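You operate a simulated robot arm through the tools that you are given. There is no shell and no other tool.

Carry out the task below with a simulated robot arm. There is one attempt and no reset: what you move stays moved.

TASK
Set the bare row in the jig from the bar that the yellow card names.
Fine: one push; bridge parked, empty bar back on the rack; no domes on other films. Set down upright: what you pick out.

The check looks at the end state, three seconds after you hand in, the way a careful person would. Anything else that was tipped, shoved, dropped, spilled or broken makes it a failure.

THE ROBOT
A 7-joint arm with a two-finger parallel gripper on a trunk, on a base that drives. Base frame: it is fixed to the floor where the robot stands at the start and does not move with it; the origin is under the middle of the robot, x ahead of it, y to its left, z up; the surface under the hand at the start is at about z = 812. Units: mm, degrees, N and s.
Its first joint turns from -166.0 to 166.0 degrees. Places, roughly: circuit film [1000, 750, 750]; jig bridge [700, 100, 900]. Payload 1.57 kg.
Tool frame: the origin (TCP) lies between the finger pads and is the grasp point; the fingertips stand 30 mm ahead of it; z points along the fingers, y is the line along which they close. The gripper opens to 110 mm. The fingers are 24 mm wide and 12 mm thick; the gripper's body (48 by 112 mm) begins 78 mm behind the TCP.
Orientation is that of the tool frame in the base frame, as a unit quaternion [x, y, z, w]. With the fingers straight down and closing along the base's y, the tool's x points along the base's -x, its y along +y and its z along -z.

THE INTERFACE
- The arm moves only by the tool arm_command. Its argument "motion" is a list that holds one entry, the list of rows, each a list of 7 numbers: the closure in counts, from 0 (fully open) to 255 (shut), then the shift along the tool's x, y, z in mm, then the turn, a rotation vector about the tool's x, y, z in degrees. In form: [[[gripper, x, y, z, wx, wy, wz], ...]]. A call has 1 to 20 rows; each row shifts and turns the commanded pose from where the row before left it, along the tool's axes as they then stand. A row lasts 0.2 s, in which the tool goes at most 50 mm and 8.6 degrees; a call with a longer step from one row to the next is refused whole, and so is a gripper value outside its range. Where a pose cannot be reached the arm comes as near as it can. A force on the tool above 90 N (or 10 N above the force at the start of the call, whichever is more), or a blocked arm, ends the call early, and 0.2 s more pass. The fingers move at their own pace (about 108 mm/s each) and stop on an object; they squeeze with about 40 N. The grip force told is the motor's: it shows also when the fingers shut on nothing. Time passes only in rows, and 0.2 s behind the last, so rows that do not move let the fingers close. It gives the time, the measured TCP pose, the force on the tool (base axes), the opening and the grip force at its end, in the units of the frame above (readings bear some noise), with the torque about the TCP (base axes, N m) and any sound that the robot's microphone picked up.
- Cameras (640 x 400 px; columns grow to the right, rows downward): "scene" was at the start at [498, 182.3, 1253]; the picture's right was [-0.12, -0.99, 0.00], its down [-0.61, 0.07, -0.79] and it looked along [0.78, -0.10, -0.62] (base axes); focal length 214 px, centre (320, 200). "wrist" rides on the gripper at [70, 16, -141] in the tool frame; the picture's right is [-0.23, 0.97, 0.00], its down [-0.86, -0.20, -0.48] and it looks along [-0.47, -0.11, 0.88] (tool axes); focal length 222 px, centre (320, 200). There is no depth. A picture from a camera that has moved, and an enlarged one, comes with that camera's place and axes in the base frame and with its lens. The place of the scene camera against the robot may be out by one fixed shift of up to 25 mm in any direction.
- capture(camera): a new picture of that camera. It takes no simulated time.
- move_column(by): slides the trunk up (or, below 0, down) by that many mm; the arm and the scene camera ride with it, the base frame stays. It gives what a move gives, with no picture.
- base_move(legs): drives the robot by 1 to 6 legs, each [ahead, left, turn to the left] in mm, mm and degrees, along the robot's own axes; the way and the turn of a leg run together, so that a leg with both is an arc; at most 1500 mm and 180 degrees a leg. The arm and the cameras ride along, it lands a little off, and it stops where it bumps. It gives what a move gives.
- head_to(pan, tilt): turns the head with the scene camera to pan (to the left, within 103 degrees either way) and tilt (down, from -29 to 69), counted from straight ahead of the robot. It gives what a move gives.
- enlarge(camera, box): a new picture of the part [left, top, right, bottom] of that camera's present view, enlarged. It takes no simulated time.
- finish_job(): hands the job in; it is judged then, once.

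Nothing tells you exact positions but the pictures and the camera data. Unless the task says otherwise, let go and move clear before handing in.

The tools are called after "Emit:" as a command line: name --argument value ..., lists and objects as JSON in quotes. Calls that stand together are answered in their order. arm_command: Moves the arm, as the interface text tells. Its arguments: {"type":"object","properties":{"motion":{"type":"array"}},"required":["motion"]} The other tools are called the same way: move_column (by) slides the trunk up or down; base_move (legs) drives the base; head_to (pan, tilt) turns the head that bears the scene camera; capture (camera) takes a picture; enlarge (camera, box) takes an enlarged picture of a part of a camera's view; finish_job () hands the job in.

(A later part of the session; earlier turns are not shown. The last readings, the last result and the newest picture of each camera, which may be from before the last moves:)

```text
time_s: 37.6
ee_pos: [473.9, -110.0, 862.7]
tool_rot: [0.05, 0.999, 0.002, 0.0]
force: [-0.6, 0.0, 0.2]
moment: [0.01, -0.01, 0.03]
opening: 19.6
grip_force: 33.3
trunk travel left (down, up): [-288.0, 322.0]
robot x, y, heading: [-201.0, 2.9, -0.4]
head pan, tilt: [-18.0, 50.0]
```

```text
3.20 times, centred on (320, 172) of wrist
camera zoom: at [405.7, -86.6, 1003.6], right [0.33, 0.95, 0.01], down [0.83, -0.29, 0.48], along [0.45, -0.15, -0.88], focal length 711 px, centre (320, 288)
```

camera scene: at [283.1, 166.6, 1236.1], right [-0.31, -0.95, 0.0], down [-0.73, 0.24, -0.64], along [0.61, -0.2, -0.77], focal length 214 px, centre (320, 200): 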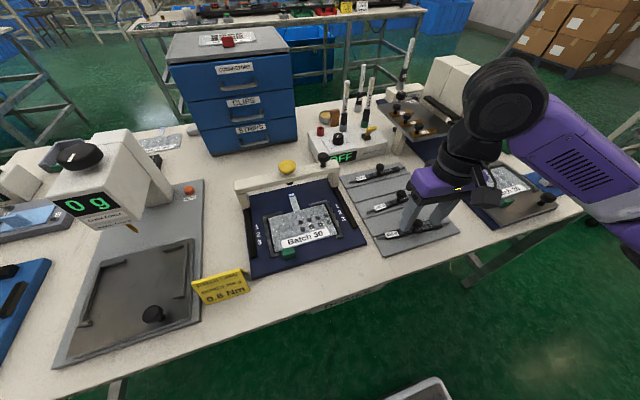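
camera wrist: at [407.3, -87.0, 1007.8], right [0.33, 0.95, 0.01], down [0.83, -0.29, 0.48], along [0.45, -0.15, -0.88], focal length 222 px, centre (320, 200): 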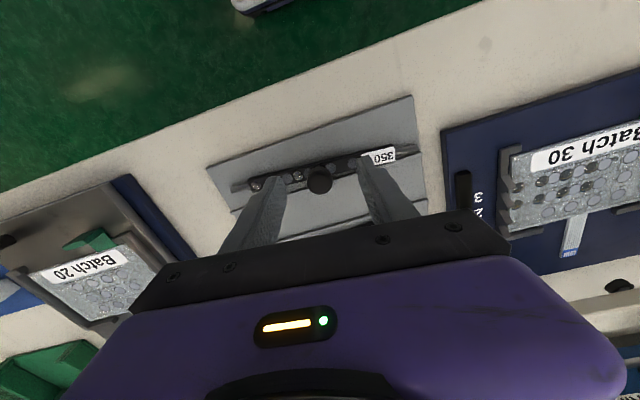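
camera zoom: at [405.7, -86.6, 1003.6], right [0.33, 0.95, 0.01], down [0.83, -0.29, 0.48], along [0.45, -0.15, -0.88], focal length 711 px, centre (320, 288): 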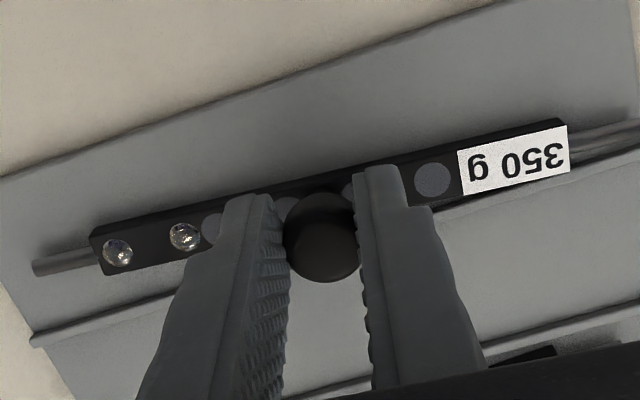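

The knob is gripped (19.6 mm). Lifting slowly and checking that it hangs level.

Emit:
arm_command --motion '[[[255, 0, 0, -3, 0, 0, 0], [255, 0, 0, -4, 0, 0, 0], [255, 0, 0, -6, 0, 0, 0], [255, 0, 0, -8, 0, 0, 0], [255, 0, 0, -10, 0, 0, 0], [255, 0, 0, -10, 0, 0, 0], [255, 0, 0, -8, 0, 0, 0], [255, 0, 0, -6, 0, 0, 0], [255, 0, 0, -3, 0, 0, 0], [255, 0, 0, 0, 0, 0, 0], [255, 0, 0, 0, 0, 0, 0]]]'

Emit:
capture --camera "wrist"

Emit:
enlarge --camera "wrist" --box '[220, 110, 420, 235]'

Emit:
capture --camera "scene"

```text
time_s: 40.0
ee_pos: [473.6, -108.3, 921.6]
tool_rot: [0.05, 0.999, 0.003, 0.001]
force: [0.2, 0.8, -0.4]
moment: [-0.03, -0.01, -0.01]
opening: 19.6
grip_force: 33.7
trunk travel left (down, up): [-288.0, 322.0]
robot x, y, heading: [-201.8, 1.6, -0.1]
head pan, tilt: [-18.0, 50.0]
```

```text
taken
camera wrist: at [404.7, -85.5, 1062.0], right [0.33, 0.95, 0.01], down [0.83, -0.29, 0.48], along [0.45, -0.15, -0.88], focal length 222 px, centre (320, 200)
```

wrist: 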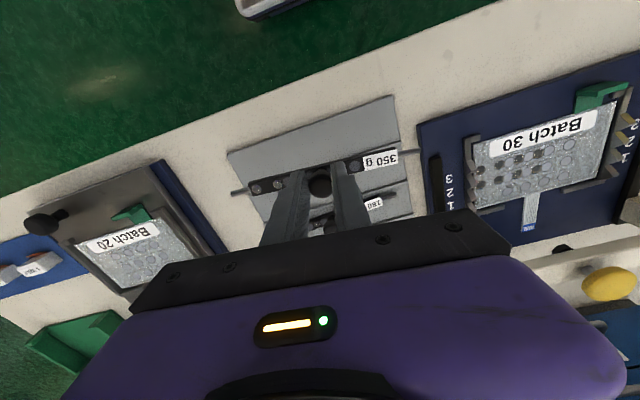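

```text
3.20 times, centred on (320, 172) of wrist
camera zoom: at [404.7, -85.5, 1062.0], right [0.33, 0.95, 0.01], down [0.83, -0.29, 0.48], along [0.45, -0.15, -0.88], focal length 711 px, centre (320, 288)
```

zoom: 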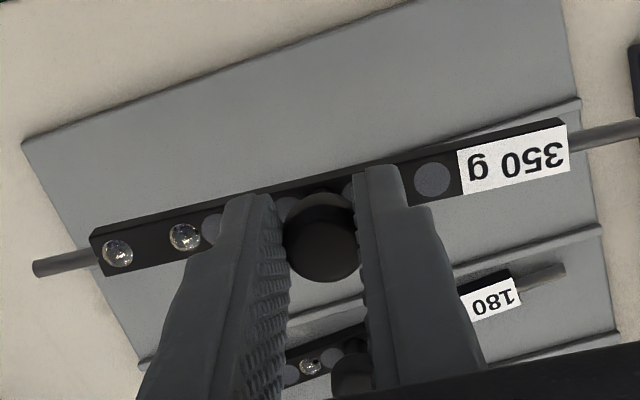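

```text
taken
camera scene: at [283.1, 166.6, 1236.0], right [-0.31, -0.95, 0.0], down [-0.73, 0.24, -0.64], along [0.61, -0.2, -0.77], focal length 214 px, centre (320, 200)
```

scene: 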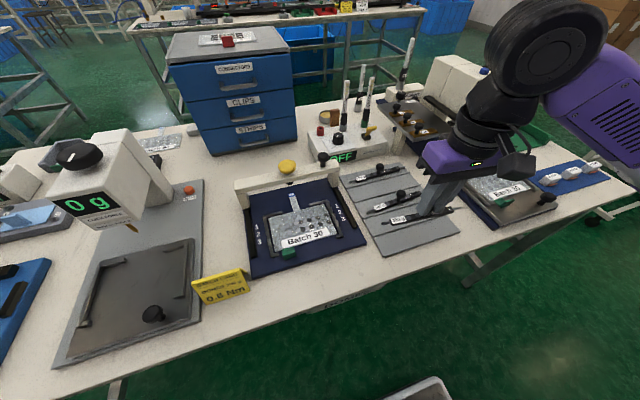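

The bar hangs level and centred in the grip. Turning it square to the jig and carrying it above row 1.

Emit:
arm_command --motion '[[[255, 0, 0, 0, 0, 0, -1.9], [255, 0, 0, 0, 0, 0, -1.9], [255, 0, 0, 0, 0, 0, -1.93], [255, -5, 10, 0, 0, 0, 0], [255, -10, 20, 0, 0, 0, 0], [255, -10, 20, 0, 0, 0, 0], [255, -10, 20, 0, 0, 0, 0], [255, -10, 20, 0, 0, 0, 0], [255, -10, 20, 0, 0, 0, 0], [255, -10, 20, 0, 0, 0, 0], [255, -10, 20, 0, 0, 0, 0], [255, -10, 20, 0, 0, 0, 0], [255, -10, 20, 0, 0, 0, 0], [255, -10, 20, 0, 0, 0, 0], [255, -10, 17, 0, 0, 0, 0], [255, -8, 10, 0, 0, 0, 0], [255, -5, 0, 0, 0, 0, 0], [255, 0, 0, 0, 0, 0, 0], [255, 0, 0, 0, 0, 0, 0]]]'

Emit:
capture --camera "wrist"

Emit:
enlarge --camera "wrist" --box '[220, 110, 420, 235]'

Emit:
capture --camera "scene"

```text
time_s: 44.0
ee_pos: [601.8, 126.0, 924.6]
tool_rot: [0.0, 1.0, 0.003, 0.001]
force: [0.0, -0.7, -0.1]
moment: [0.0, -0.02, -0.03]
opening: 19.1
grip_force: 33.4
trunk travel left (down, up): [-288.0, 322.0]
robot x, y, heading: [-200.9, 0.4, -0.6]
head pan, tilt: [-18.0, 50.0]
```

```text
taken
camera wrist: at [531.5, 143.4, 1064.1], right [0.23, 0.97, 0.01], down [0.85, -0.2, 0.48], along [0.47, -0.1, -0.88], focal length 222 px, centre (320, 200)
```

wrist: 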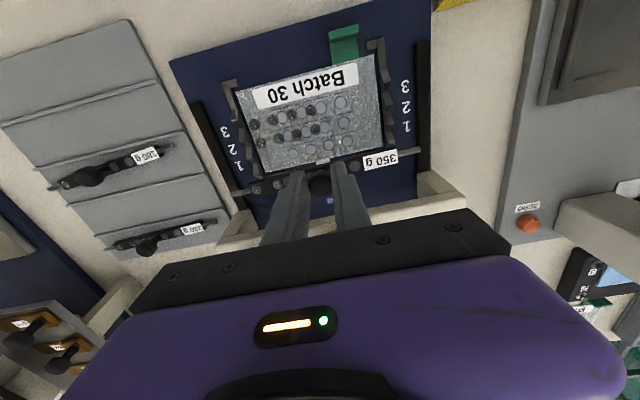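

```text
3.20 times, centred on (320, 172) of wrist
camera zoom: at [531.5, 143.4, 1064.1], right [0.23, 0.97, 0.01], down [0.85, -0.2, 0.48], along [0.47, -0.1, -0.88], focal length 711 px, centre (320, 288)
```

zoom: 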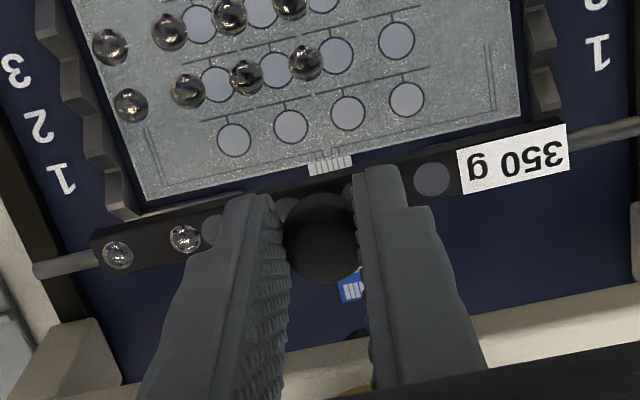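

```text
taken
camera scene: at [283.1, 166.7, 1236.0], right [-0.31, -0.95, 0.0], down [-0.73, 0.24, -0.64], along [0.61, -0.2, -0.77], focal length 214 px, centre (320, 200)
```

scene: 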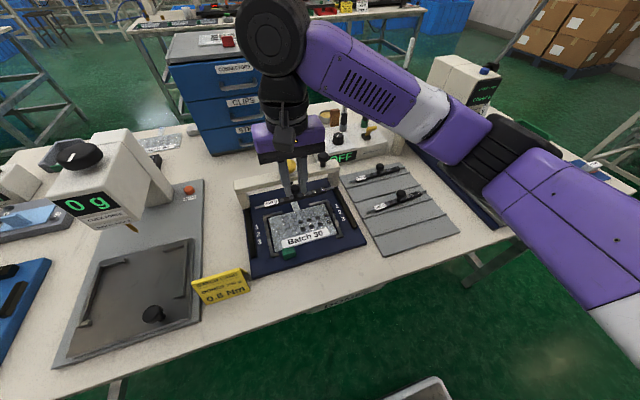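

I overshot by about 10 mm in x, which I'll correct. Then I'll descend partway and line the pegs up with the row 1 notches by eye.

Emit:
arm_command --motion '[[[255, 4, 1.5, 0, 0, 0, 0], [255, 4, 1.5, 5, 0, 0, 0], [255, 0, 0, 10, 0, 0, 0], [255, 0, 0, 10, 0, 0, 0], [255, 0, 0, 7, 0, 0, 0], [255, 0, 0, 0, 0, 0, 0], [255, 0, 0, 0, 0, 0, 0]]]'

Emit:
enlarge --camera "wrist" --box '[210, 100, 290, 220]'

Emit:
enlarge --camera "wrist" --box '[350, 90, 430, 210]'

Emit:
enlarge --camera "wrist" --box '[220, 90, 420, 215]'

```text
time_s: 45.6
ee_pos: [594.2, 130.1, 891.3]
tool_rot: [0.001, 1.0, 0.003, 0.001]
force: [0.0, 0.1, -0.1]
moment: [0.02, 0.03, 0.01]
opening: 19.5
grip_force: 33.4
trunk travel left (down, up): [-288.0, 322.0]
robot x, y, heading: [-205.4, 2.9, -0.3]
head pan, tilt: [-18.0, 50.0]
```

```text
3.33 times, centred on (250, 160) of wrist
camera zoom: at [523.4, 147.4, 1031.5], right [0.23, 0.97, 0.01], down [0.85, -0.2, 0.48], along [0.47, -0.1, -0.88], focal length 740 px, centre (553, 333)
```

zoom: 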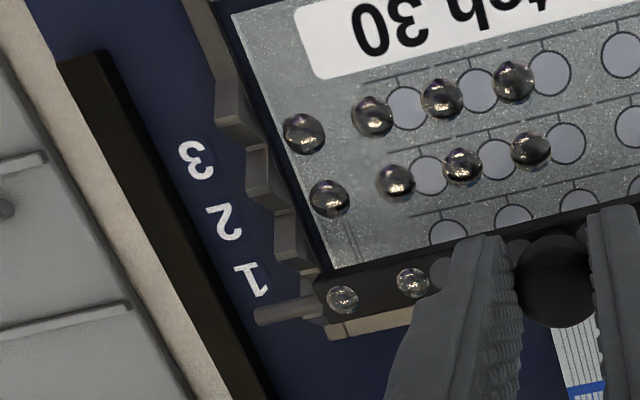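

```text
3.33 times, centred on (390, 150) of wrist
camera zoom: at [523.4, 147.4, 1031.5], right [0.23, 0.97, 0.01], down [0.85, -0.2, 0.48], along [0.47, -0.1, -0.88], focal length 740 px, centre (87, 367)
```

zoom: 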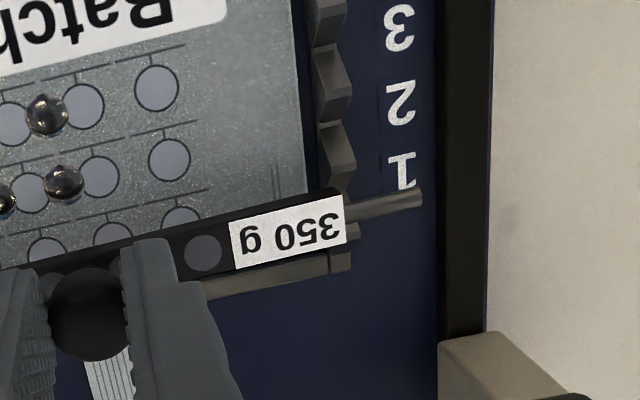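

```text
3.20 times, centred on (320, 152) of wrist
camera zoom: at [523.4, 147.4, 1031.5], right [0.23, 0.97, 0.01], down [0.85, -0.2, 0.48], along [0.47, -0.1, -0.88], focal length 711 px, centre (320, 352)
```

zoom: 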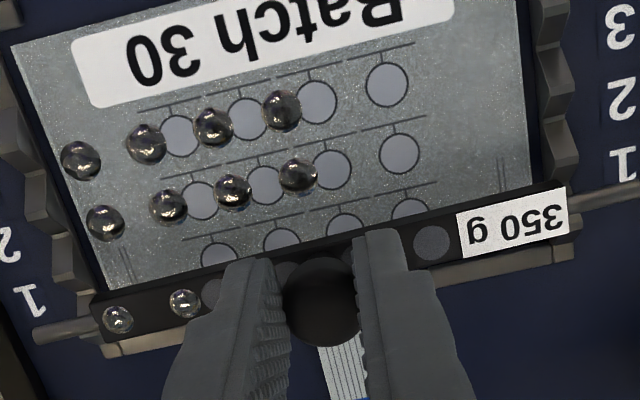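

The bar needs to shift about 2 mm towards the robot and 1 mm right. I'll adjust, lower to just above the notches and check again.

Emit:
arm_command --motion '[[[255, 2, -1.2, 0, 0, 0, 0], [255, 0, 0, 5, 0, 0, 0], [255, 0, 0, 4, 0, 0, 0], [255, 0, 0, 0, 0, 0, 0], [255, 0, 0, 0, 0, 0, 0]]]'

Emit:
enlarge --camera "wrist" --box '[210, 100, 290, 220]'

Emit:
enlarge --camera "wrist" --box '[350, 90, 430, 210]'

Emit:
head_to --pan 0 --tilt 50

Emit:
capture --camera "scene"

```text
time_s: 46.9
ee_pos: [591.4, 129.0, 882.0]
tool_rot: [0.001, 1.0, 0.003, 0.001]
force: [0.0, 0.7, -0.7]
moment: [0.03, -0.04, -0.01]
opening: 19.3
grip_force: 33.3
trunk travel left (down, up): [-288.0, 322.0]
robot x, y, heading: [-203.8, 1.5, -0.1]
head pan, tilt: [-18.0, 50.0]
```

```text
3.33 times, centred on (250, 160) of wrist
camera zoom: at [521.7, 145.6, 1022.9], right [0.23, 0.97, 0.01], down [0.85, -0.2, 0.48], along [0.47, -0.1, -0.88], focal length 740 px, centre (553, 333)
```

zoom: 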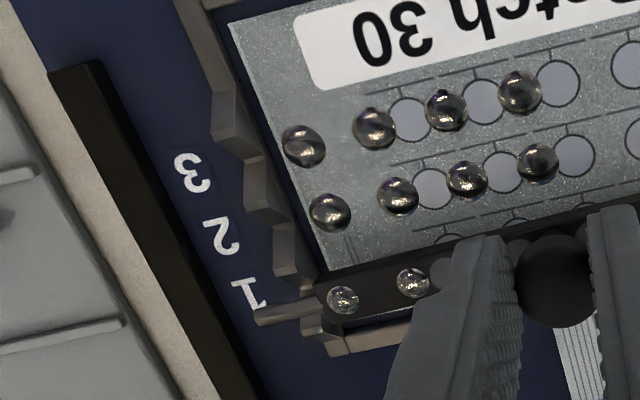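

```text
3.33 times, centred on (390, 150) of wrist
camera zoom: at [521.7, 145.6, 1022.9], right [0.23, 0.97, 0.01], down [0.85, -0.2, 0.48], along [0.47, -0.1, -0.88], focal length 740 px, centre (87, 367)
```

zoom: 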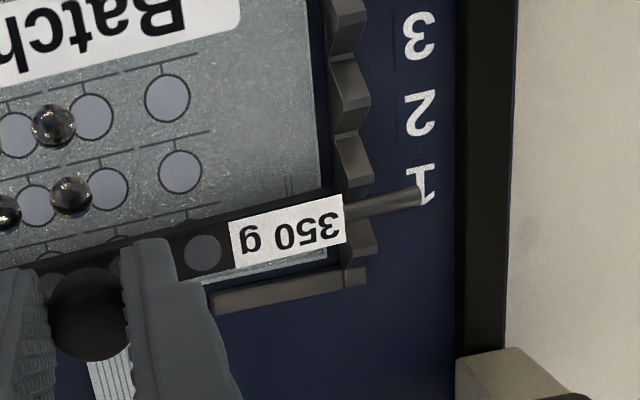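

```text
time_s: 47.7
ee_pos: [592.5, 129.5, 882.0]
tool_rot: [0.001, 1.0, 0.003, 0.001]
force: [0.2, -0.4, -1.4]
moment: [0.04, -0.01, 0.01]
opening: 19.6
grip_force: 33.9
trunk travel left (down, up): [-288.0, 322.0]
robot x, y, heading: [-200.6, -0.1, -0.3]
head pan, tilt: [0.0, 50.0]
```

```text
taken
camera scene: at [287.0, 190.4, 1236.0], right [-0.01, -1.0, 0.0], down [-0.77, 0.0, -0.64], along [0.64, 0.0, -0.77], focal length 214 px, centre (320, 200)
```

scene: 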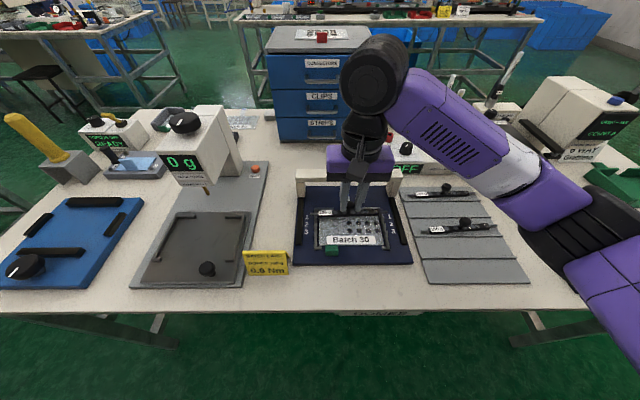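

The alignment looks good. I'll apply a tiny yaw correction, then descend in small steps watching the force.

Emit:
arm_command --motion '[[[255, 0, 0, 2, 0, 0, 0.6], [255, 0, 0, 2, 0, 0, 0], [255, 0, 0, 1, 0, 0, 0], [255, 0, 0, 0, 0, 0, 0]]]'

Emit:
enlarge --camera "wrist" --box '[210, 100, 290, 220]'

Emit:
enlarge --camera "wrist" --box '[350, 90, 430, 210]'

```text
time_s: 48.7
ee_pos: [592.4, 129.5, 877.6]
tool_rot: [0.007, 1.0, 0.002, 0.001]
force: [-0.1, 0.3, 0.0]
moment: [-0.01, -0.03, 0.0]
opening: 19.6
grip_force: 33.4
trunk travel left (down, up): [-288.0, 322.0]
robot x, y, heading: [-203.9, -0.1, -0.6]
head pan, tilt: [0.0, 50.0]
```

```text
3.33 times, centred on (250, 160) of wrist
camera zoom: at [521.7, 146.2, 1017.7], right [0.24, 0.97, 0.01], down [0.85, -0.21, 0.48], along [0.47, -0.11, -0.88], focal length 740 px, centre (553, 333)
```

zoom: 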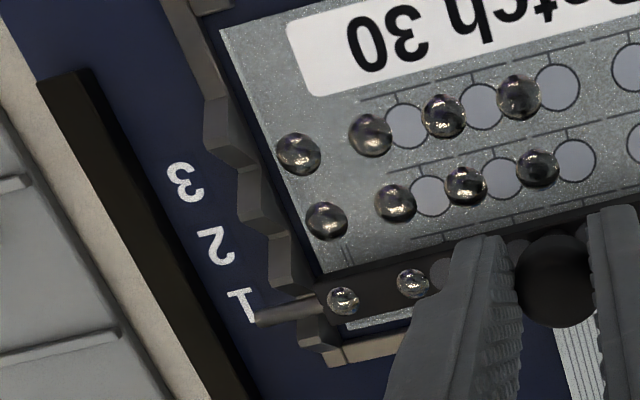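

```text
3.33 times, centred on (390, 150) of wrist
camera zoom: at [521.7, 146.2, 1017.7], right [0.24, 0.97, 0.01], down [0.85, -0.21, 0.48], along [0.47, -0.11, -0.88], focal length 740 px, centre (87, 367)
```

zoom: 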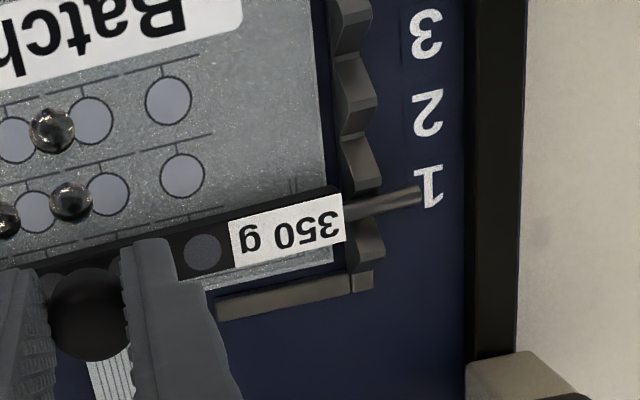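

Emit:
arm_command --motion '[[[255, 0, 0, 0, 0, 0, 0.9], [255, 0, 0, 0, 0, 0, 0]]]'

Emit:
enlarge --camera "wrist" --box '[225, 160, 275, 210]'

Emit:
enlarge --camera "wrist" --box '[375, 120, 425, 170]'

Emit:
enlarge --camera "scene" --box '[290, 170, 420, 270]'

```text
time_s: 49.3
ee_pos: [592.2, 128.5, 877.6]
tool_rot: [0.014, 1.0, 0.003, 0.001]
force: [-1.1, -0.1, -0.7]
moment: [0.03, 0.01, -0.02]
opening: 19.6
grip_force: 33.3
trunk travel left (down, up): [-288.0, 322.0]
robot x, y, heading: [-201.8, 2.2, -0.1]
head pan, tilt: [0.0, 50.0]
```

```text
8.00 times, centred on (250, 185) of wrist
camera zoom: at [521.9, 147.2, 1017.5], right [0.25, 0.97, 0.01], down [0.85, -0.23, 0.48], along [0.46, -0.12, -0.88], focal length 1777 px, centre (880, 320)
```

zoom: 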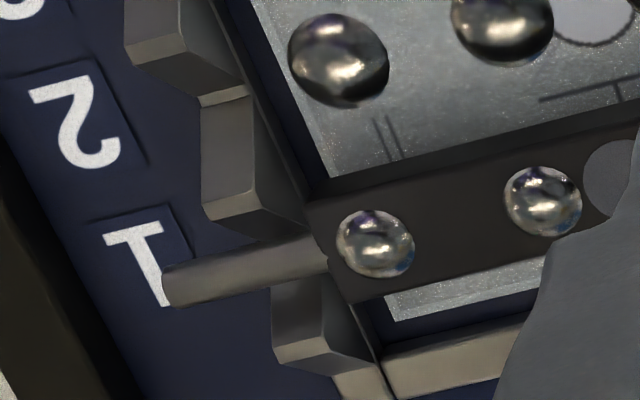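

```text
8.00 times, centred on (400, 145) of wrist
camera zoom: at [521.9, 147.2, 1017.5], right [0.25, 0.97, 0.01], down [0.85, -0.23, 0.48], along [0.46, -0.12, -0.88], focal length 1777 px, centre (-320, 640)
```

zoom: 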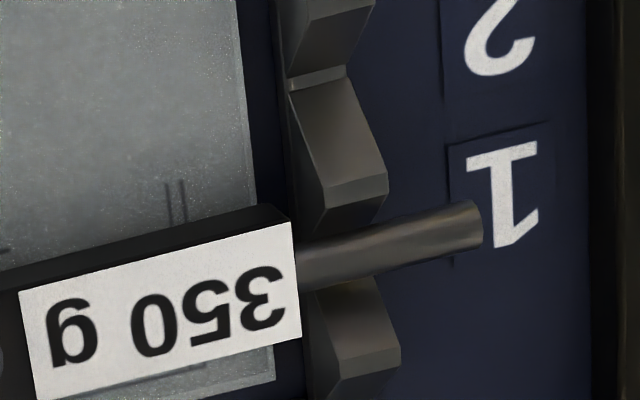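

```text
4.00 times, centred on (355, 220) of scene
camera zoom: at [287.0, 190.5, 1236.0], right [-0.01, -1.0, 0.0], down [-0.77, 0.0, -0.64], along [0.64, 0.0, -0.77], focal length 858 px, centre (180, 120)
```

zoom: 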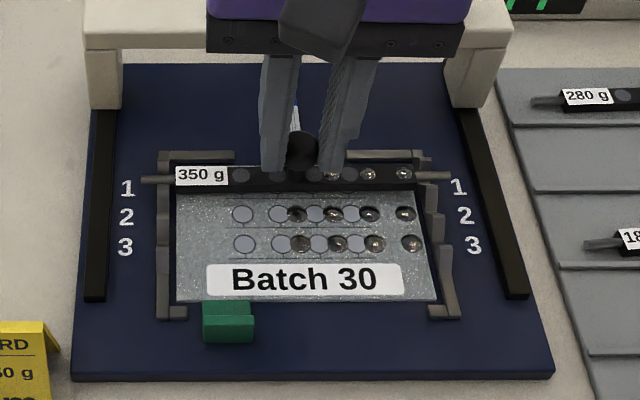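

The yaw now matches the notches. Against the valleys themselves the bar should go about 3.5 mm further from the robot, so I'll shift and re-check.

Emit:
arm_command --motion '[[[255, -3.3, 0.5, 0, 0, 0, 0], [255, 0, 0, 1, 0, 0, 0], [255, 0, 0, 0, 0, 0, 0]]]'

Emit:
enlarge --camera "wrist" --box '[225, 160, 275, 210]'

Emit:
enlarge --camera "wrist" --box '[375, 120, 425, 170]'

```text
time_s: 50.1
ee_pos: [595.9, 131.0, 875.8]
tool_rot: [0.014, 1.0, 0.002, 0.0]
force: [-0.3, 0.3, -0.8]
moment: [0.02, -0.04, 0.01]
opening: 19.7
grip_force: 33.6
trunk travel left (down, up): [-288.0, 322.0]
robot x, y, heading: [-199.2, 1.5, -0.5]
head pan, tilt: [0.0, 50.0]
```

```text
8.00 times, centred on (250, 185) of wrist
camera zoom: at [526.2, 148.4, 1016.3], right [0.25, 0.97, 0.01], down [0.85, -0.23, 0.48], along [0.46, -0.12, -0.88], focal length 1777 px, centre (880, 320)
```

zoom: 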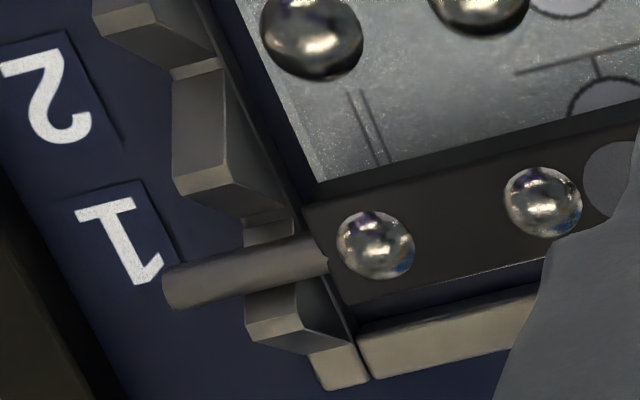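

```text
8.00 times, centred on (400, 145) of wrist
camera zoom: at [526.2, 148.4, 1016.3], right [0.25, 0.97, 0.01], down [0.85, -0.23, 0.48], along [0.46, -0.12, -0.88], focal length 1777 px, centre (-320, 640)
```

zoom: 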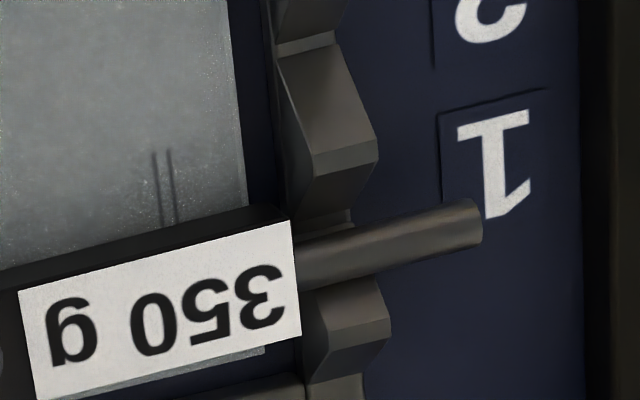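

That view shows the valleys clearly: the previous x was right after all, and the peg was hiding the valley. I'll shift back 3.3 mm and re-check.

Emit:
arm_command --motion '[[[255, 3.3, -0.8, 0, 0, 0, 0], [255, 0, 0, 0, 0, 0, 0], [255, 0, 0, 0, 0, 0, 0]]]'

Emit:
enlarge --camera "wrist" --box '[225, 160, 275, 210]'

Emit:
enlarge --camera "wrist" --box '[375, 120, 425, 170]'

```text
time_s: 50.9
ee_pos: [592.3, 130.0, 874.8]
tool_rot: [0.014, 1.0, 0.002, 0.001]
force: [0.4, -0.3, -0.2]
moment: [0.0, -0.01, 0.0]
opening: 19.2
grip_force: 33.6
trunk travel left (down, up): [-288.0, 322.0]
robot x, y, heading: [-200.8, -2.9, -0.5]
head pan, tilt: [0.0, 50.0]
```

```text
8.00 times, centred on (250, 185) of wrist
camera zoom: at [522.5, 148.2, 1015.8], right [0.25, 0.97, 0.01], down [0.85, -0.23, 0.48], along [0.46, -0.12, -0.88], focal length 1777 px, centre (880, 320)
```

zoom: 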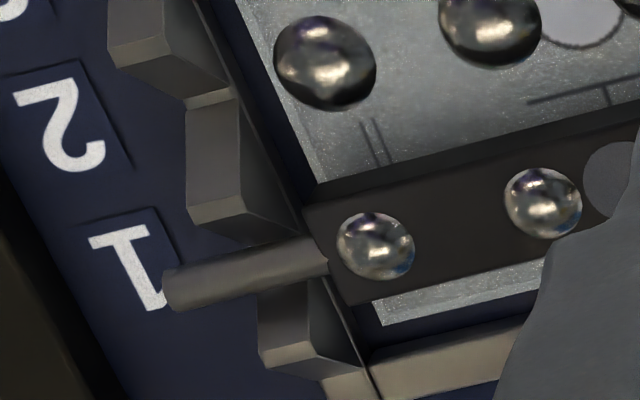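

```text
8.00 times, centred on (400, 145) of wrist
camera zoom: at [522.5, 148.2, 1015.8], right [0.25, 0.97, 0.01], down [0.85, -0.23, 0.48], along [0.46, -0.12, -0.88], focal length 1777 px, centre (-320, 640)
```

zoom: 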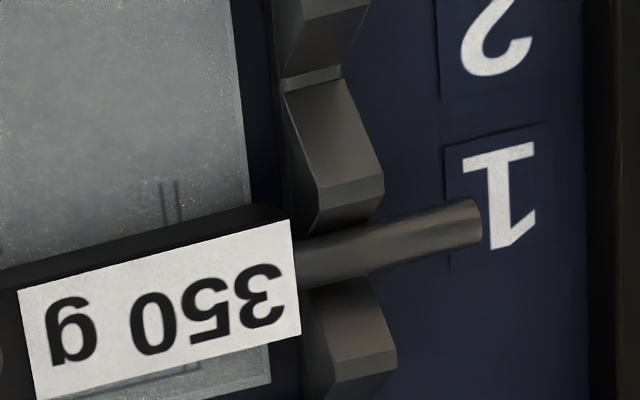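

Aligned. Descending in small steps now.

Emit:
arm_command --motion '[[[255, 0, 0, 1, 0, 0, 0], [255, 0, 0, 1, 0, 0, 0], [255, 0, 0, 0, 0, 0, 0]]]'

Emit:
arm_command --motion '[[[255, 0, 0, 1, 0, 0, 0], [255, 0, 0, 0, 0, 0, 0]]]'

Emit:
enlarge --camera "wrist" --box '[225, 160, 275, 210]'

Emit:
enlarge --camera "wrist" --box '[375, 120, 425, 170]'

```text
time_s: 51.7
ee_pos: [592.8, 131.0, 874.6]
tool_rot: [0.014, 1.0, 0.003, 0.001]
force: [2.3, -0.1, 2.6]
moment: [-0.01, -0.16, -0.02]
opening: 19.7
grip_force: 33.4
trunk travel left (down, up): [-288.0, 322.0]
robot x, y, heading: [-206.3, -0.2, -0.3]
head pan, tilt: [0.0, 50.0]
```

```text
time_s: 52.3
ee_pos: [591.6, 129.7, 874.3]
tool_rot: [0.015, 1.0, 0.003, 0.002]
force: [8.1, 0.1, 6.2]
moment: [-0.01, -0.41, -0.04]
opening: 19.5
grip_force: 33.7
trunk travel left (down, up): [-288.0, 322.0]
robot x, y, heading: [-204.3, 1.8, -0.1]
head pan, tilt: [0.0, 50.0]
```

```text
8.00 times, centred on (250, 185) of wrist
camera zoom: at [521.7, 147.9, 1014.3], right [0.26, 0.97, 0.01], down [0.85, -0.23, 0.48], along [0.47, -0.12, -0.88], focal length 1777 px, centre (880, 320)
```

zoom: 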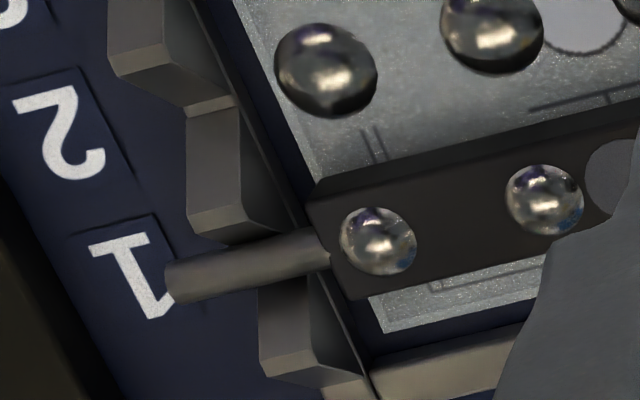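

```text
8.00 times, centred on (400, 145) of wrist
camera zoom: at [521.7, 147.9, 1014.3], right [0.26, 0.97, 0.01], down [0.85, -0.23, 0.48], along [0.47, -0.12, -0.88], focal length 1777 px, centre (-320, 640)
```

zoom: 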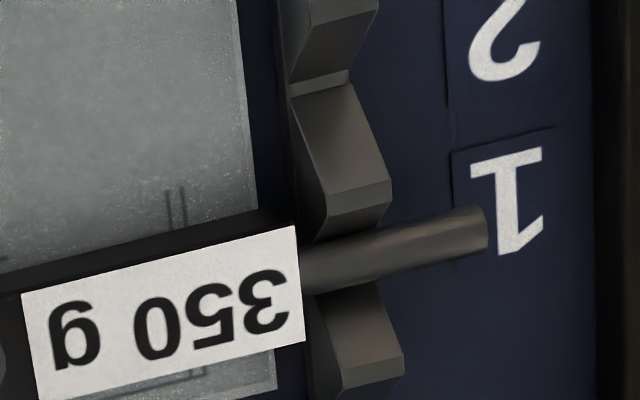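

Contact: the notch flank pushes the bar towards +x. I'll ease up, shift 1.5 mm that way and lower again.

Emit:
arm_command --motion '[[[255, 0, 0, -2, 0, 0, 0], [255, -1.5, 0, 0, 0, 0, 0], [255, 0, 0, 0, 0, 0, 0], [255, 0, 0, 1, 0, 0, 0], [255, 0, 0, 1, 0, 0, 0], [255, 0, 0, 0, 0, 0, 0]]]'

Emit:
arm_command --motion '[[[255, 0, 0, 1, 0, 0, 0], [255, 0, 0, 0, 0, 0, 0]]]'

```text
time_s: 53.7
ee_pos: [594.8, 129.3, 873.7]
tool_rot: [0.014, 1.0, 0.002, 0.002]
force: [0.0, 0.8, -0.2]
moment: [-0.03, 0.0, -0.02]
opening: 19.4
grip_force: 33.3
trunk travel left (down, up): [-288.0, 322.0]
robot x, y, heading: [-205.8, 0.5, -0.3]
head pan, tilt: [0.0, 50.0]
```

```text
time_s: 54.3
ee_pos: [593.5, 128.9, 872.6]
tool_rot: [0.014, 1.0, 0.003, 0.001]
force: [1.1, -0.8, 0.6]
moment: [0.03, -0.07, 0.01]
opening: 19.8
grip_force: 33.4
trunk travel left (down, up): [-288.0, 322.0]
robot x, y, heading: [-201.7, 0.9, -0.1]
head pan, tilt: [0.0, 50.0]
```

Emit:
arm_command --motion '[[[255, -0.7, 0, 0, 0, 0, 0], [255, 0, 0, 1, 0, 0, 0], [255, 0, 0, 0, 0, 0, 0]]]'

Emit:
arm_command --motion '[[[255, 0, 0, 1, 0, 0, 0], [255, 0, 0, 0, 0, 0, 0]]]'

Emit:
enlarge --camera "wrist" --box '[225, 160, 275, 210]'

Emit:
enlarge --camera "wrist" --box '[375, 120, 425, 170]'

```text
time_s: 55.1
ee_pos: [592.6, 128.8, 871.3]
tool_rot: [0.012, 1.0, 0.002, 0.001]
force: [-7.9, -1.2, 11.4]
moment: [-0.05, 0.37, -0.01]
opening: 19.5
grip_force: 33.3
trunk travel left (down, up): [-288.0, 322.0]
robot x, y, heading: [-204.9, -0.0, -0.3]
head pan, tilt: [0.0, 50.0]
```

```text
time_s: 55.7
ee_pos: [594.0, 129.2, 871.1]
tool_rot: [0.014, 1.0, 0.003, 0.002]
force: [-8.1, -2.5, 27.5]
moment: [-0.05, 0.25, -0.06]
opening: 19.5
grip_force: 33.8
trunk travel left (down, up): [-288.0, 322.0]
robot x, y, heading: [-201.1, 0.5, -0.2]
head pan, tilt: [0.0, 50.0]
```

```text
8.00 times, centred on (250, 185) of wrist
camera zoom: at [523.3, 146.7, 1012.0], right [0.25, 0.97, 0.01], down [0.85, -0.23, 0.48], along [0.47, -0.12, -0.88], focal length 1777 px, centre (880, 320)
```

zoom: 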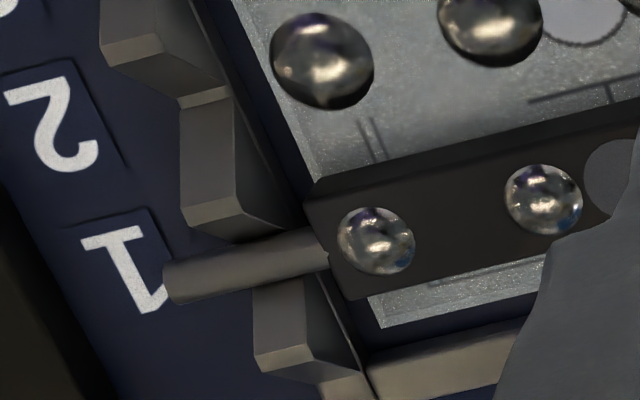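

```text
8.00 times, centred on (400, 145) of wrist
camera zoom: at [523.3, 146.7, 1012.0], right [0.25, 0.97, 0.01], down [0.85, -0.23, 0.48], along [0.47, -0.12, -0.88], focal length 1777 px, centre (-320, 640)
```

zoom: 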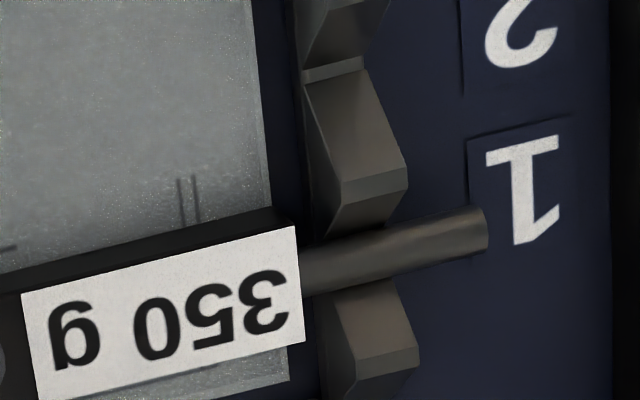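

The bar is seated (the vertical force rises stiffly at z≈871). I'll relieve the force and open the fingers gently.

Emit:
arm_command --motion '[[[255, 0.4, 0, -1, 0, 0, 0], [255, 0, 0, -0.4, 0, 0, 0], [255, 0, 0, 0, 0, 0, 0]]]'

```text
time_s: 56.5
ee_pos: [593.2, 128.4, 871.8]
tool_rot: [0.015, 1.0, 0.002, 0.001]
force: [4.1, -1.1, 13.4]
moment: [-0.04, -0.26, -0.03]
opening: 19.4
grip_force: 33.6
trunk travel left (down, up): [-288.0, 322.0]
robot x, y, heading: [-203.8, 3.3, -0.1]
head pan, tilt: [0.0, 50.0]
```

Emit:
arm_command --motion '[[[255, -0.15, 0, -0.6, 0, 0, 0], [255, 0, 0, 0, 0, 0, 0]]]'

```text
time_s: 57.1
ee_pos: [593.2, 128.8, 872.5]
tool_rot: [0.014, 1.0, 0.002, 0.0]
force: [3.3, -2.3, 4.4]
moment: [-0.13, -0.19, -0.08]
opening: 19.9
grip_force: 33.5
trunk travel left (down, up): [-288.0, 322.0]
robot x, y, heading: [-202.3, 0.4, -0.5]
head pan, tilt: [0.0, 50.0]
```

Emit:
arm_command --motion '[[[215, 0, 0, 0, 0, 0, 0], [205, 0, 0, 0, 0, 0, 0], [198, 0, 0, 0, 0, 0, 0], [190, 0, 0, 0, 0, 0, 0], [175, 0, 0, 0, 0, 0, 0], [150, 0, 0, 0, 0, 0, 0], [130, 0, 0, 0, 0, 0, 0], [130, 0, 0, 0, 0, 0, 0]]]'

Emit:
enlarge --camera "wrist" --box '[220, 90, 420, 215]'

```text
time_s: 58.9
ee_pos: [593.5, 129.4, 871.9]
tool_rot: [0.015, 1.0, 0.002, 0.002]
force: [-0.4, -0.1, -0.1]
moment: [0.01, -0.03, -0.01]
opening: 53.9
grip_force: 0.1
trunk travel left (down, up): [-288.0, 322.0]
robot x, y, heading: [-203.3, 0.7, -0.3]
head pan, tilt: [0.0, 50.0]
```

```text
3.20 times, centred on (320, 152) of wrist
camera zoom: at [523.8, 147.6, 1012.5], right [0.25, 0.97, 0.01], down [0.85, -0.23, 0.48], along [0.46, -0.12, -0.88], focal length 711 px, centre (320, 352)
```

zoom: 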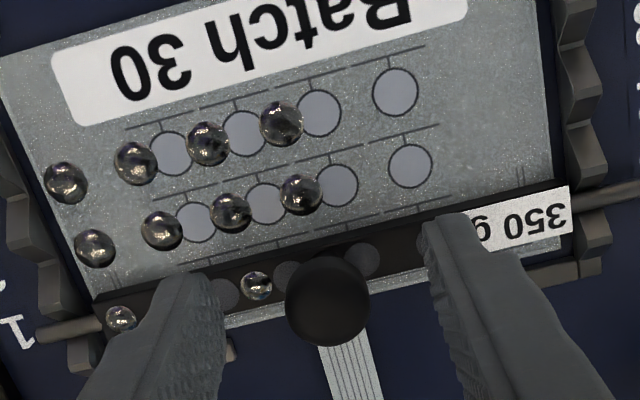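

The bar stands in the row 1 notches. Lifting clear to verify.

Emit:
arm_command --motion '[[[130, 0, 0, -5, 0, 0, 0], [130, 0, 0, -10, 0, 0, 0], [130, 0, 0, -15, 0, 0, 0], [130, 0, 0, -15, 0, 0, 0], [130, 0, 0, -15, 0, 0, 0], [130, 5, 0, -15, 0, 0, 0], [130, 5, 0, -15, 0, 0, 0], [130, 5, 0, -10, 0, 0, 0], [130, 5, 0, 0, 0, 0, 0], [130, 5, 0, 0, 0, 0, 0], [130, 0, 0, 0, 0, 0, 0]]]'

Emit:
capture --camera "wrist"

Emit:
enlarge --camera "wrist" --box '[220, 80, 420, 205]'

Emit:
enlarge --camera "scene" --box '[290, 160, 420, 270]'

```text
time_s: 61.3
ee_pos: [566.9, 127.4, 972.4]
tool_rot: [0.014, 1.0, 0.002, 0.001]
force: [0.6, -0.1, -1.0]
moment: [0.01, 0.01, -0.01]
opening: 53.8
grip_force: 0.1
trunk travel left (down, up): [-288.0, 322.0]
robot x, y, heading: [-202.5, -0.1, -0.0]
head pan, tilt: [0.0, 50.0]
```

```text
taken
camera wrist: at [498.7, 146.0, 1112.5], right [0.25, 0.97, 0.01], down [0.85, -0.23, 0.48], along [0.46, -0.12, -0.88], focal length 222 px, centre (320, 200)
```

wrist: 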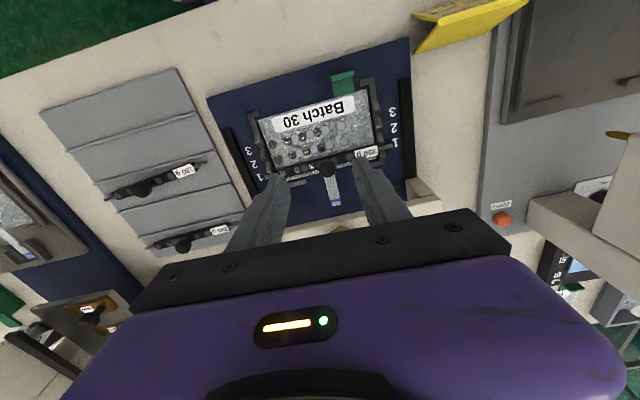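

```text
3.20 times, centred on (320, 142) of wrist
camera zoom: at [498.7, 146.0, 1112.5], right [0.25, 0.97, 0.01], down [0.85, -0.23, 0.48], along [0.46, -0.12, -0.88], focal length 711 px, centre (320, 384)
```

zoom: 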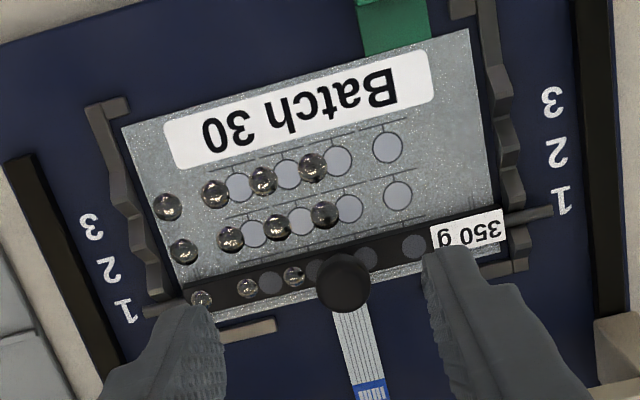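

```text
3.64 times, centred on (355, 215) of scene
camera zoom: at [287.0, 190.4, 1236.0], right [-0.01, -1.0, 0.0], down [-0.77, 0.0, -0.64], along [0.64, 0.0, -0.77], focal length 780 px, centre (193, 146)
```

zoom: 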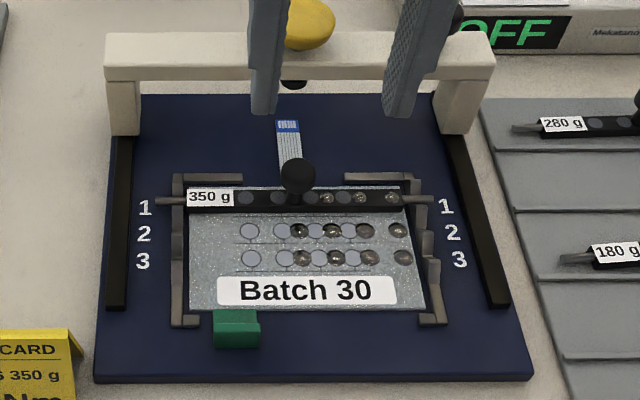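

The bar is seated upright in row 1. Now I'll locate the bridge and its black handle from above.

Emit:
arm_command --motion '[[[130, 0, 0, -20, 0, 0, -1.65], [130, -8, -3, -10, 0, 0, 0], [130, -12, -5, 0, 0, 0, 0], [130, -12, -5, 0, 0, 0, 0], [130, -12, -5, 0, 0, 0, 0], [130, -12, -5, 0, 0, 0, 0], [130, -12, -5, 0, 0, 0, 0], [130, 0, 0, 0, 0, 0, 0], [130, 0, 0, 0, 0, 0, 0]]]'

Emit:
capture --camera "wrist"

Emit:
enlarge --camera "wrist" --box '[200, 60, 440, 210]'

```text
time_s: 63.3
ee_pos: [637.1, 100.7, 1002.0]
tool_rot: [0.0, 1.0, 0.003, 0.001]
force: [0.1, 0.0, 0.8]
moment: [0.01, 0.0, 0.02]
opening: 53.8
grip_force: 0.1
trunk travel left (down, up): [-288.0, 322.0]
robot x, y, heading: [-206.0, 0.5, -0.2]
head pan, tilt: [0.0, 50.0]
```

```text
taken
camera wrist: at [566.2, 117.2, 1141.8], right [0.23, 0.97, 0.01], down [0.85, -0.2, 0.48], along [0.47, -0.1, -0.88], focal length 222 px, centre (320, 200)
```

wrist: 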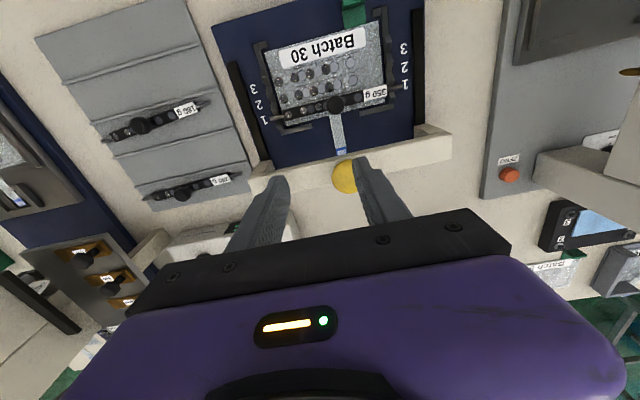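

```text
2.67 times, centred on (320, 135) of wrist
camera zoom: at [566.2, 117.2, 1141.8], right [0.23, 0.97, 0.01], down [0.85, -0.2, 0.48], along [0.47, -0.1, -0.88], focal length 592 px, centre (320, 373)
```

zoom: 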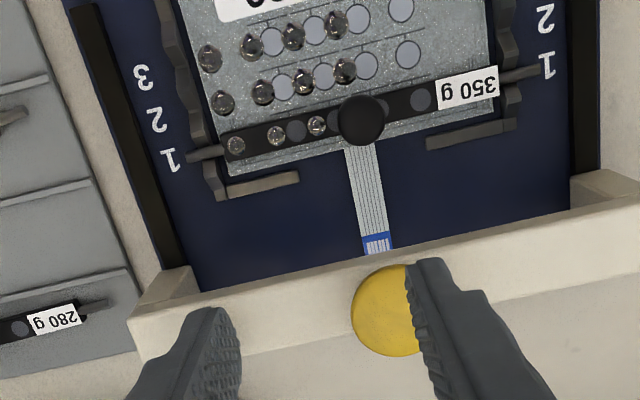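

Emit:
arm_command --motion '[[[100, -6, -18, 0, 0, 0, 0], [70, -6, -19, 0, 0, 0, 0], [70, 0, -19, 0, 0, 0, 0], [70, 0, 0, 0, 0, 0, 0], [70, 0, 0, 0, 0, 0, 0]]]'

Emit:
enlarge --camera "wrist" --box '[220, 100, 440, 240]'

Emit:
enlarge --camera "scene" --box '[270, 140, 450, 260]'

```text
time_s: 64.5
ee_pos: [648.9, 46.6, 999.3]
tool_rot: [-0.001, 1.0, 0.003, 0.001]
force: [0.2, 0.3, -0.3]
moment: [-0.01, 0.01, -0.01]
opening: 79.7
grip_force: 0.0
trunk travel left (down, up): [-288.0, 322.0]
robot x, y, heading: [-203.0, -1.5, -0.2]
head pan, tilt: [0.0, 50.0]
```

```text
2.86 times, centred on (330, 170) of wrist
camera zoom: at [579.0, 61.8, 1140.2], right [0.23, 0.97, 0.01], down [0.85, -0.2, 0.48], along [0.47, -0.1, -0.88], focal length 635 px, centre (291, 286)
```

zoom: 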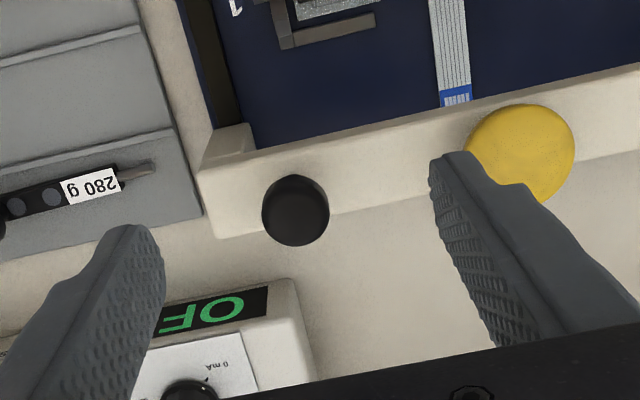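

```text
3.33 times, centred on (360, 200) of scene
camera zoom: at [287.0, 190.4, 1236.0], right [-0.01, -1.0, 0.0], down [-0.77, 0.0, -0.64], along [0.64, 0.0, -0.77], focal length 715 px, centre (187, 200)
```

zoom: 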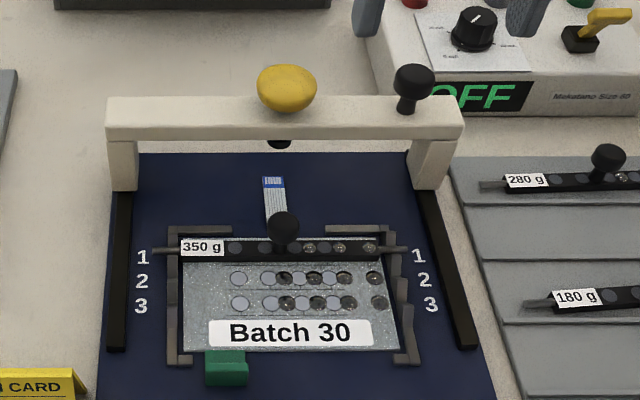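

The bridge handle is at about (665, 45) with its head near z 908–922, and the plunger is at x≈663.5. I'll descend onto the handle and grip it.

Emit:
arm_command --motion '[[[100, -8, -0.8, 0, 0, 0, 0], [116, -8, -0.8, 0, 0, 0, 0], [116, 0, 0, 15, 0, 0, 0], [116, 0, 0, 15, 0, 0, 0], [116, 0, 0, 10, 0, 0, 0], [116, 0, 0, 0, 0, 0, 0]]]'

Emit:
enlarge --camera "wrist" --box '[220, 100, 440, 240]'

Emit:
enlarge --camera "scene" --box '[270, 120, 450, 240]'

```text
time_s: 65.9
ee_pos: [664.9, 42.3, 962.7]
tool_rot: [-0.001, 1.0, 0.003, 0.001]
force: [-0.1, -0.5, 0.8]
moment: [0.0, 0.0, -0.01]
opening: 59.7
grip_force: 0.1
trunk travel left (down, up): [-288.0, 322.0]
robot x, y, heading: [-202.3, 1.1, -0.3]
head pan, tilt: [0.0, 50.0]
```

```text
2.86 times, centred on (330, 170) of wrist
camera zoom: at [593.5, 58.9, 1102.7], right [0.23, 0.97, 0.01], down [0.85, -0.2, 0.48], along [0.47, -0.1, -0.88], focal length 635 px, centre (291, 286)
```

zoom: 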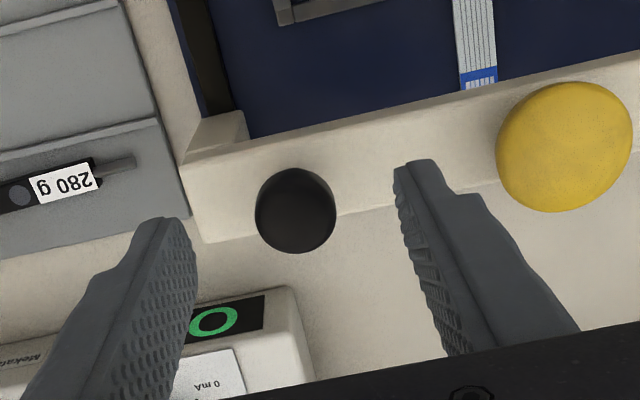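

```text
3.33 times, centred on (360, 180) of scene
camera zoom: at [287.0, 190.4, 1236.0], right [-0.01, -1.0, 0.0], down [-0.77, 0.0, -0.64], along [0.64, 0.0, -0.77], focal length 715 px, centre (187, 267)
```

zoom: 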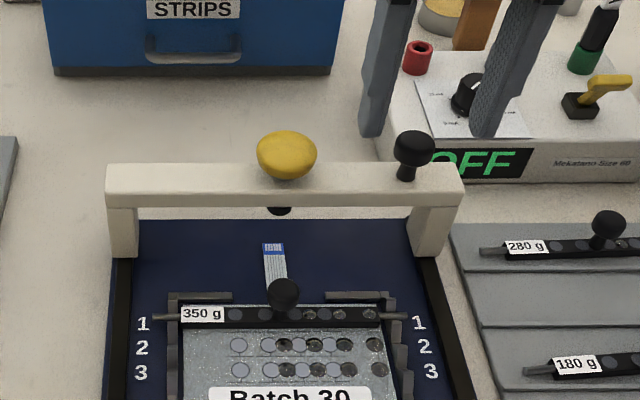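

Emit:
arm_command --motion '[[[116, -1, 2.5, 0, 0, 0, 0], [116, 0, 0, 12, 0, 0, 0], [116, 0, 0, 12, 0, 0, 0], [116, 0, 0, 8, 0, 0, 0], [116, 0, 0, 0, 0, 0, 0]]]'

Emit:
enlarge --camera "wrist" --box '[220, 100, 440, 240]'

Emit:
enlarge --camera "scene" --box '[310, 140, 430, 220]'

```text
time_s: 67.1
ee_pos: [666.8, 45.9, 930.9]
tool_rot: [-0.001, 1.0, 0.004, 0.001]
force: [-0.3, 0.1, 0.1]
moment: [0.01, 0.0, 0.0]
opening: 59.8
grip_force: 0.0
trunk travel left (down, up): [-288.0, 322.0]
robot x, y, heading: [-204.2, -1.3, -0.5]
head pan, tilt: [0.0, 50.0]
```

```text
2.86 times, centred on (330, 170) of wrist
camera zoom: at [596.4, 61.9, 1071.7], right [0.23, 0.97, 0.01], down [0.85, -0.2, 0.48], along [0.47, -0.1, -0.88], focal length 635 px, centre (291, 286)
```

zoom: 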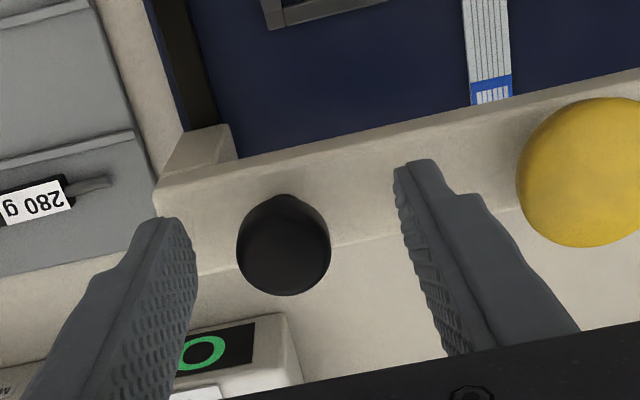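

```text
5.00 times, centred on (370, 180) of scene
camera zoom: at [287.0, 190.4, 1236.0], right [-0.01, -1.0, 0.0], down [-0.77, 0.0, -0.64], along [0.64, 0.0, -0.77], focal length 1072 px, centre (70, 300)
```

zoom: 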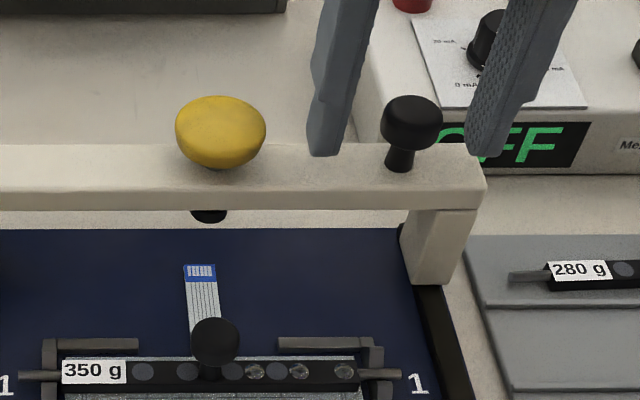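

Emit:
arm_command --motion '[[[116, 0, -1.6, 3, 0, 0, 0], [150, 0, 0, 0, 0, 0, 0], [175, 0, 0, 0, 0, 0, 0], [190, 0, 0, 0, 0, 0, 0], [200, 0, 0, 0, 0, 0, 0], [220, 0, 0, 0, 0, 0, 0], [255, 0, 0, 0, 0, 0, 0], [255, 0, 0, 0, 0, 0, 0]]]'

Emit:
enlarge --camera "wrist" --box '[220, 100, 440, 240]'

```text
time_s: 68.9
ee_pos: [667.3, 43.7, 927.9]
tool_rot: [0.001, 1.0, 0.002, 0.001]
force: [-0.5, -13.1, -0.7]
moment: [-0.26, 0.04, -0.05]
opening: 25.6
grip_force: 36.9
trunk travel left (down, up): [-288.0, 322.0]
robot x, y, heading: [-203.9, -2.9, -0.3]
head pan, tilt: [0.0, 50.0]
```

```text
2.86 times, centred on (330, 170) of wrist
camera zoom: at [595.7, 59.6, 1067.9], right [0.23, 0.97, 0.0], down [0.85, -0.2, 0.48], along [0.47, -0.1, -0.88], focal length 635 px, centre (291, 286)
```

zoom: 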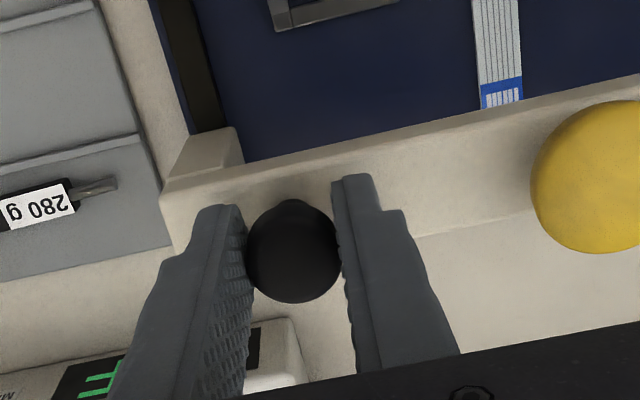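

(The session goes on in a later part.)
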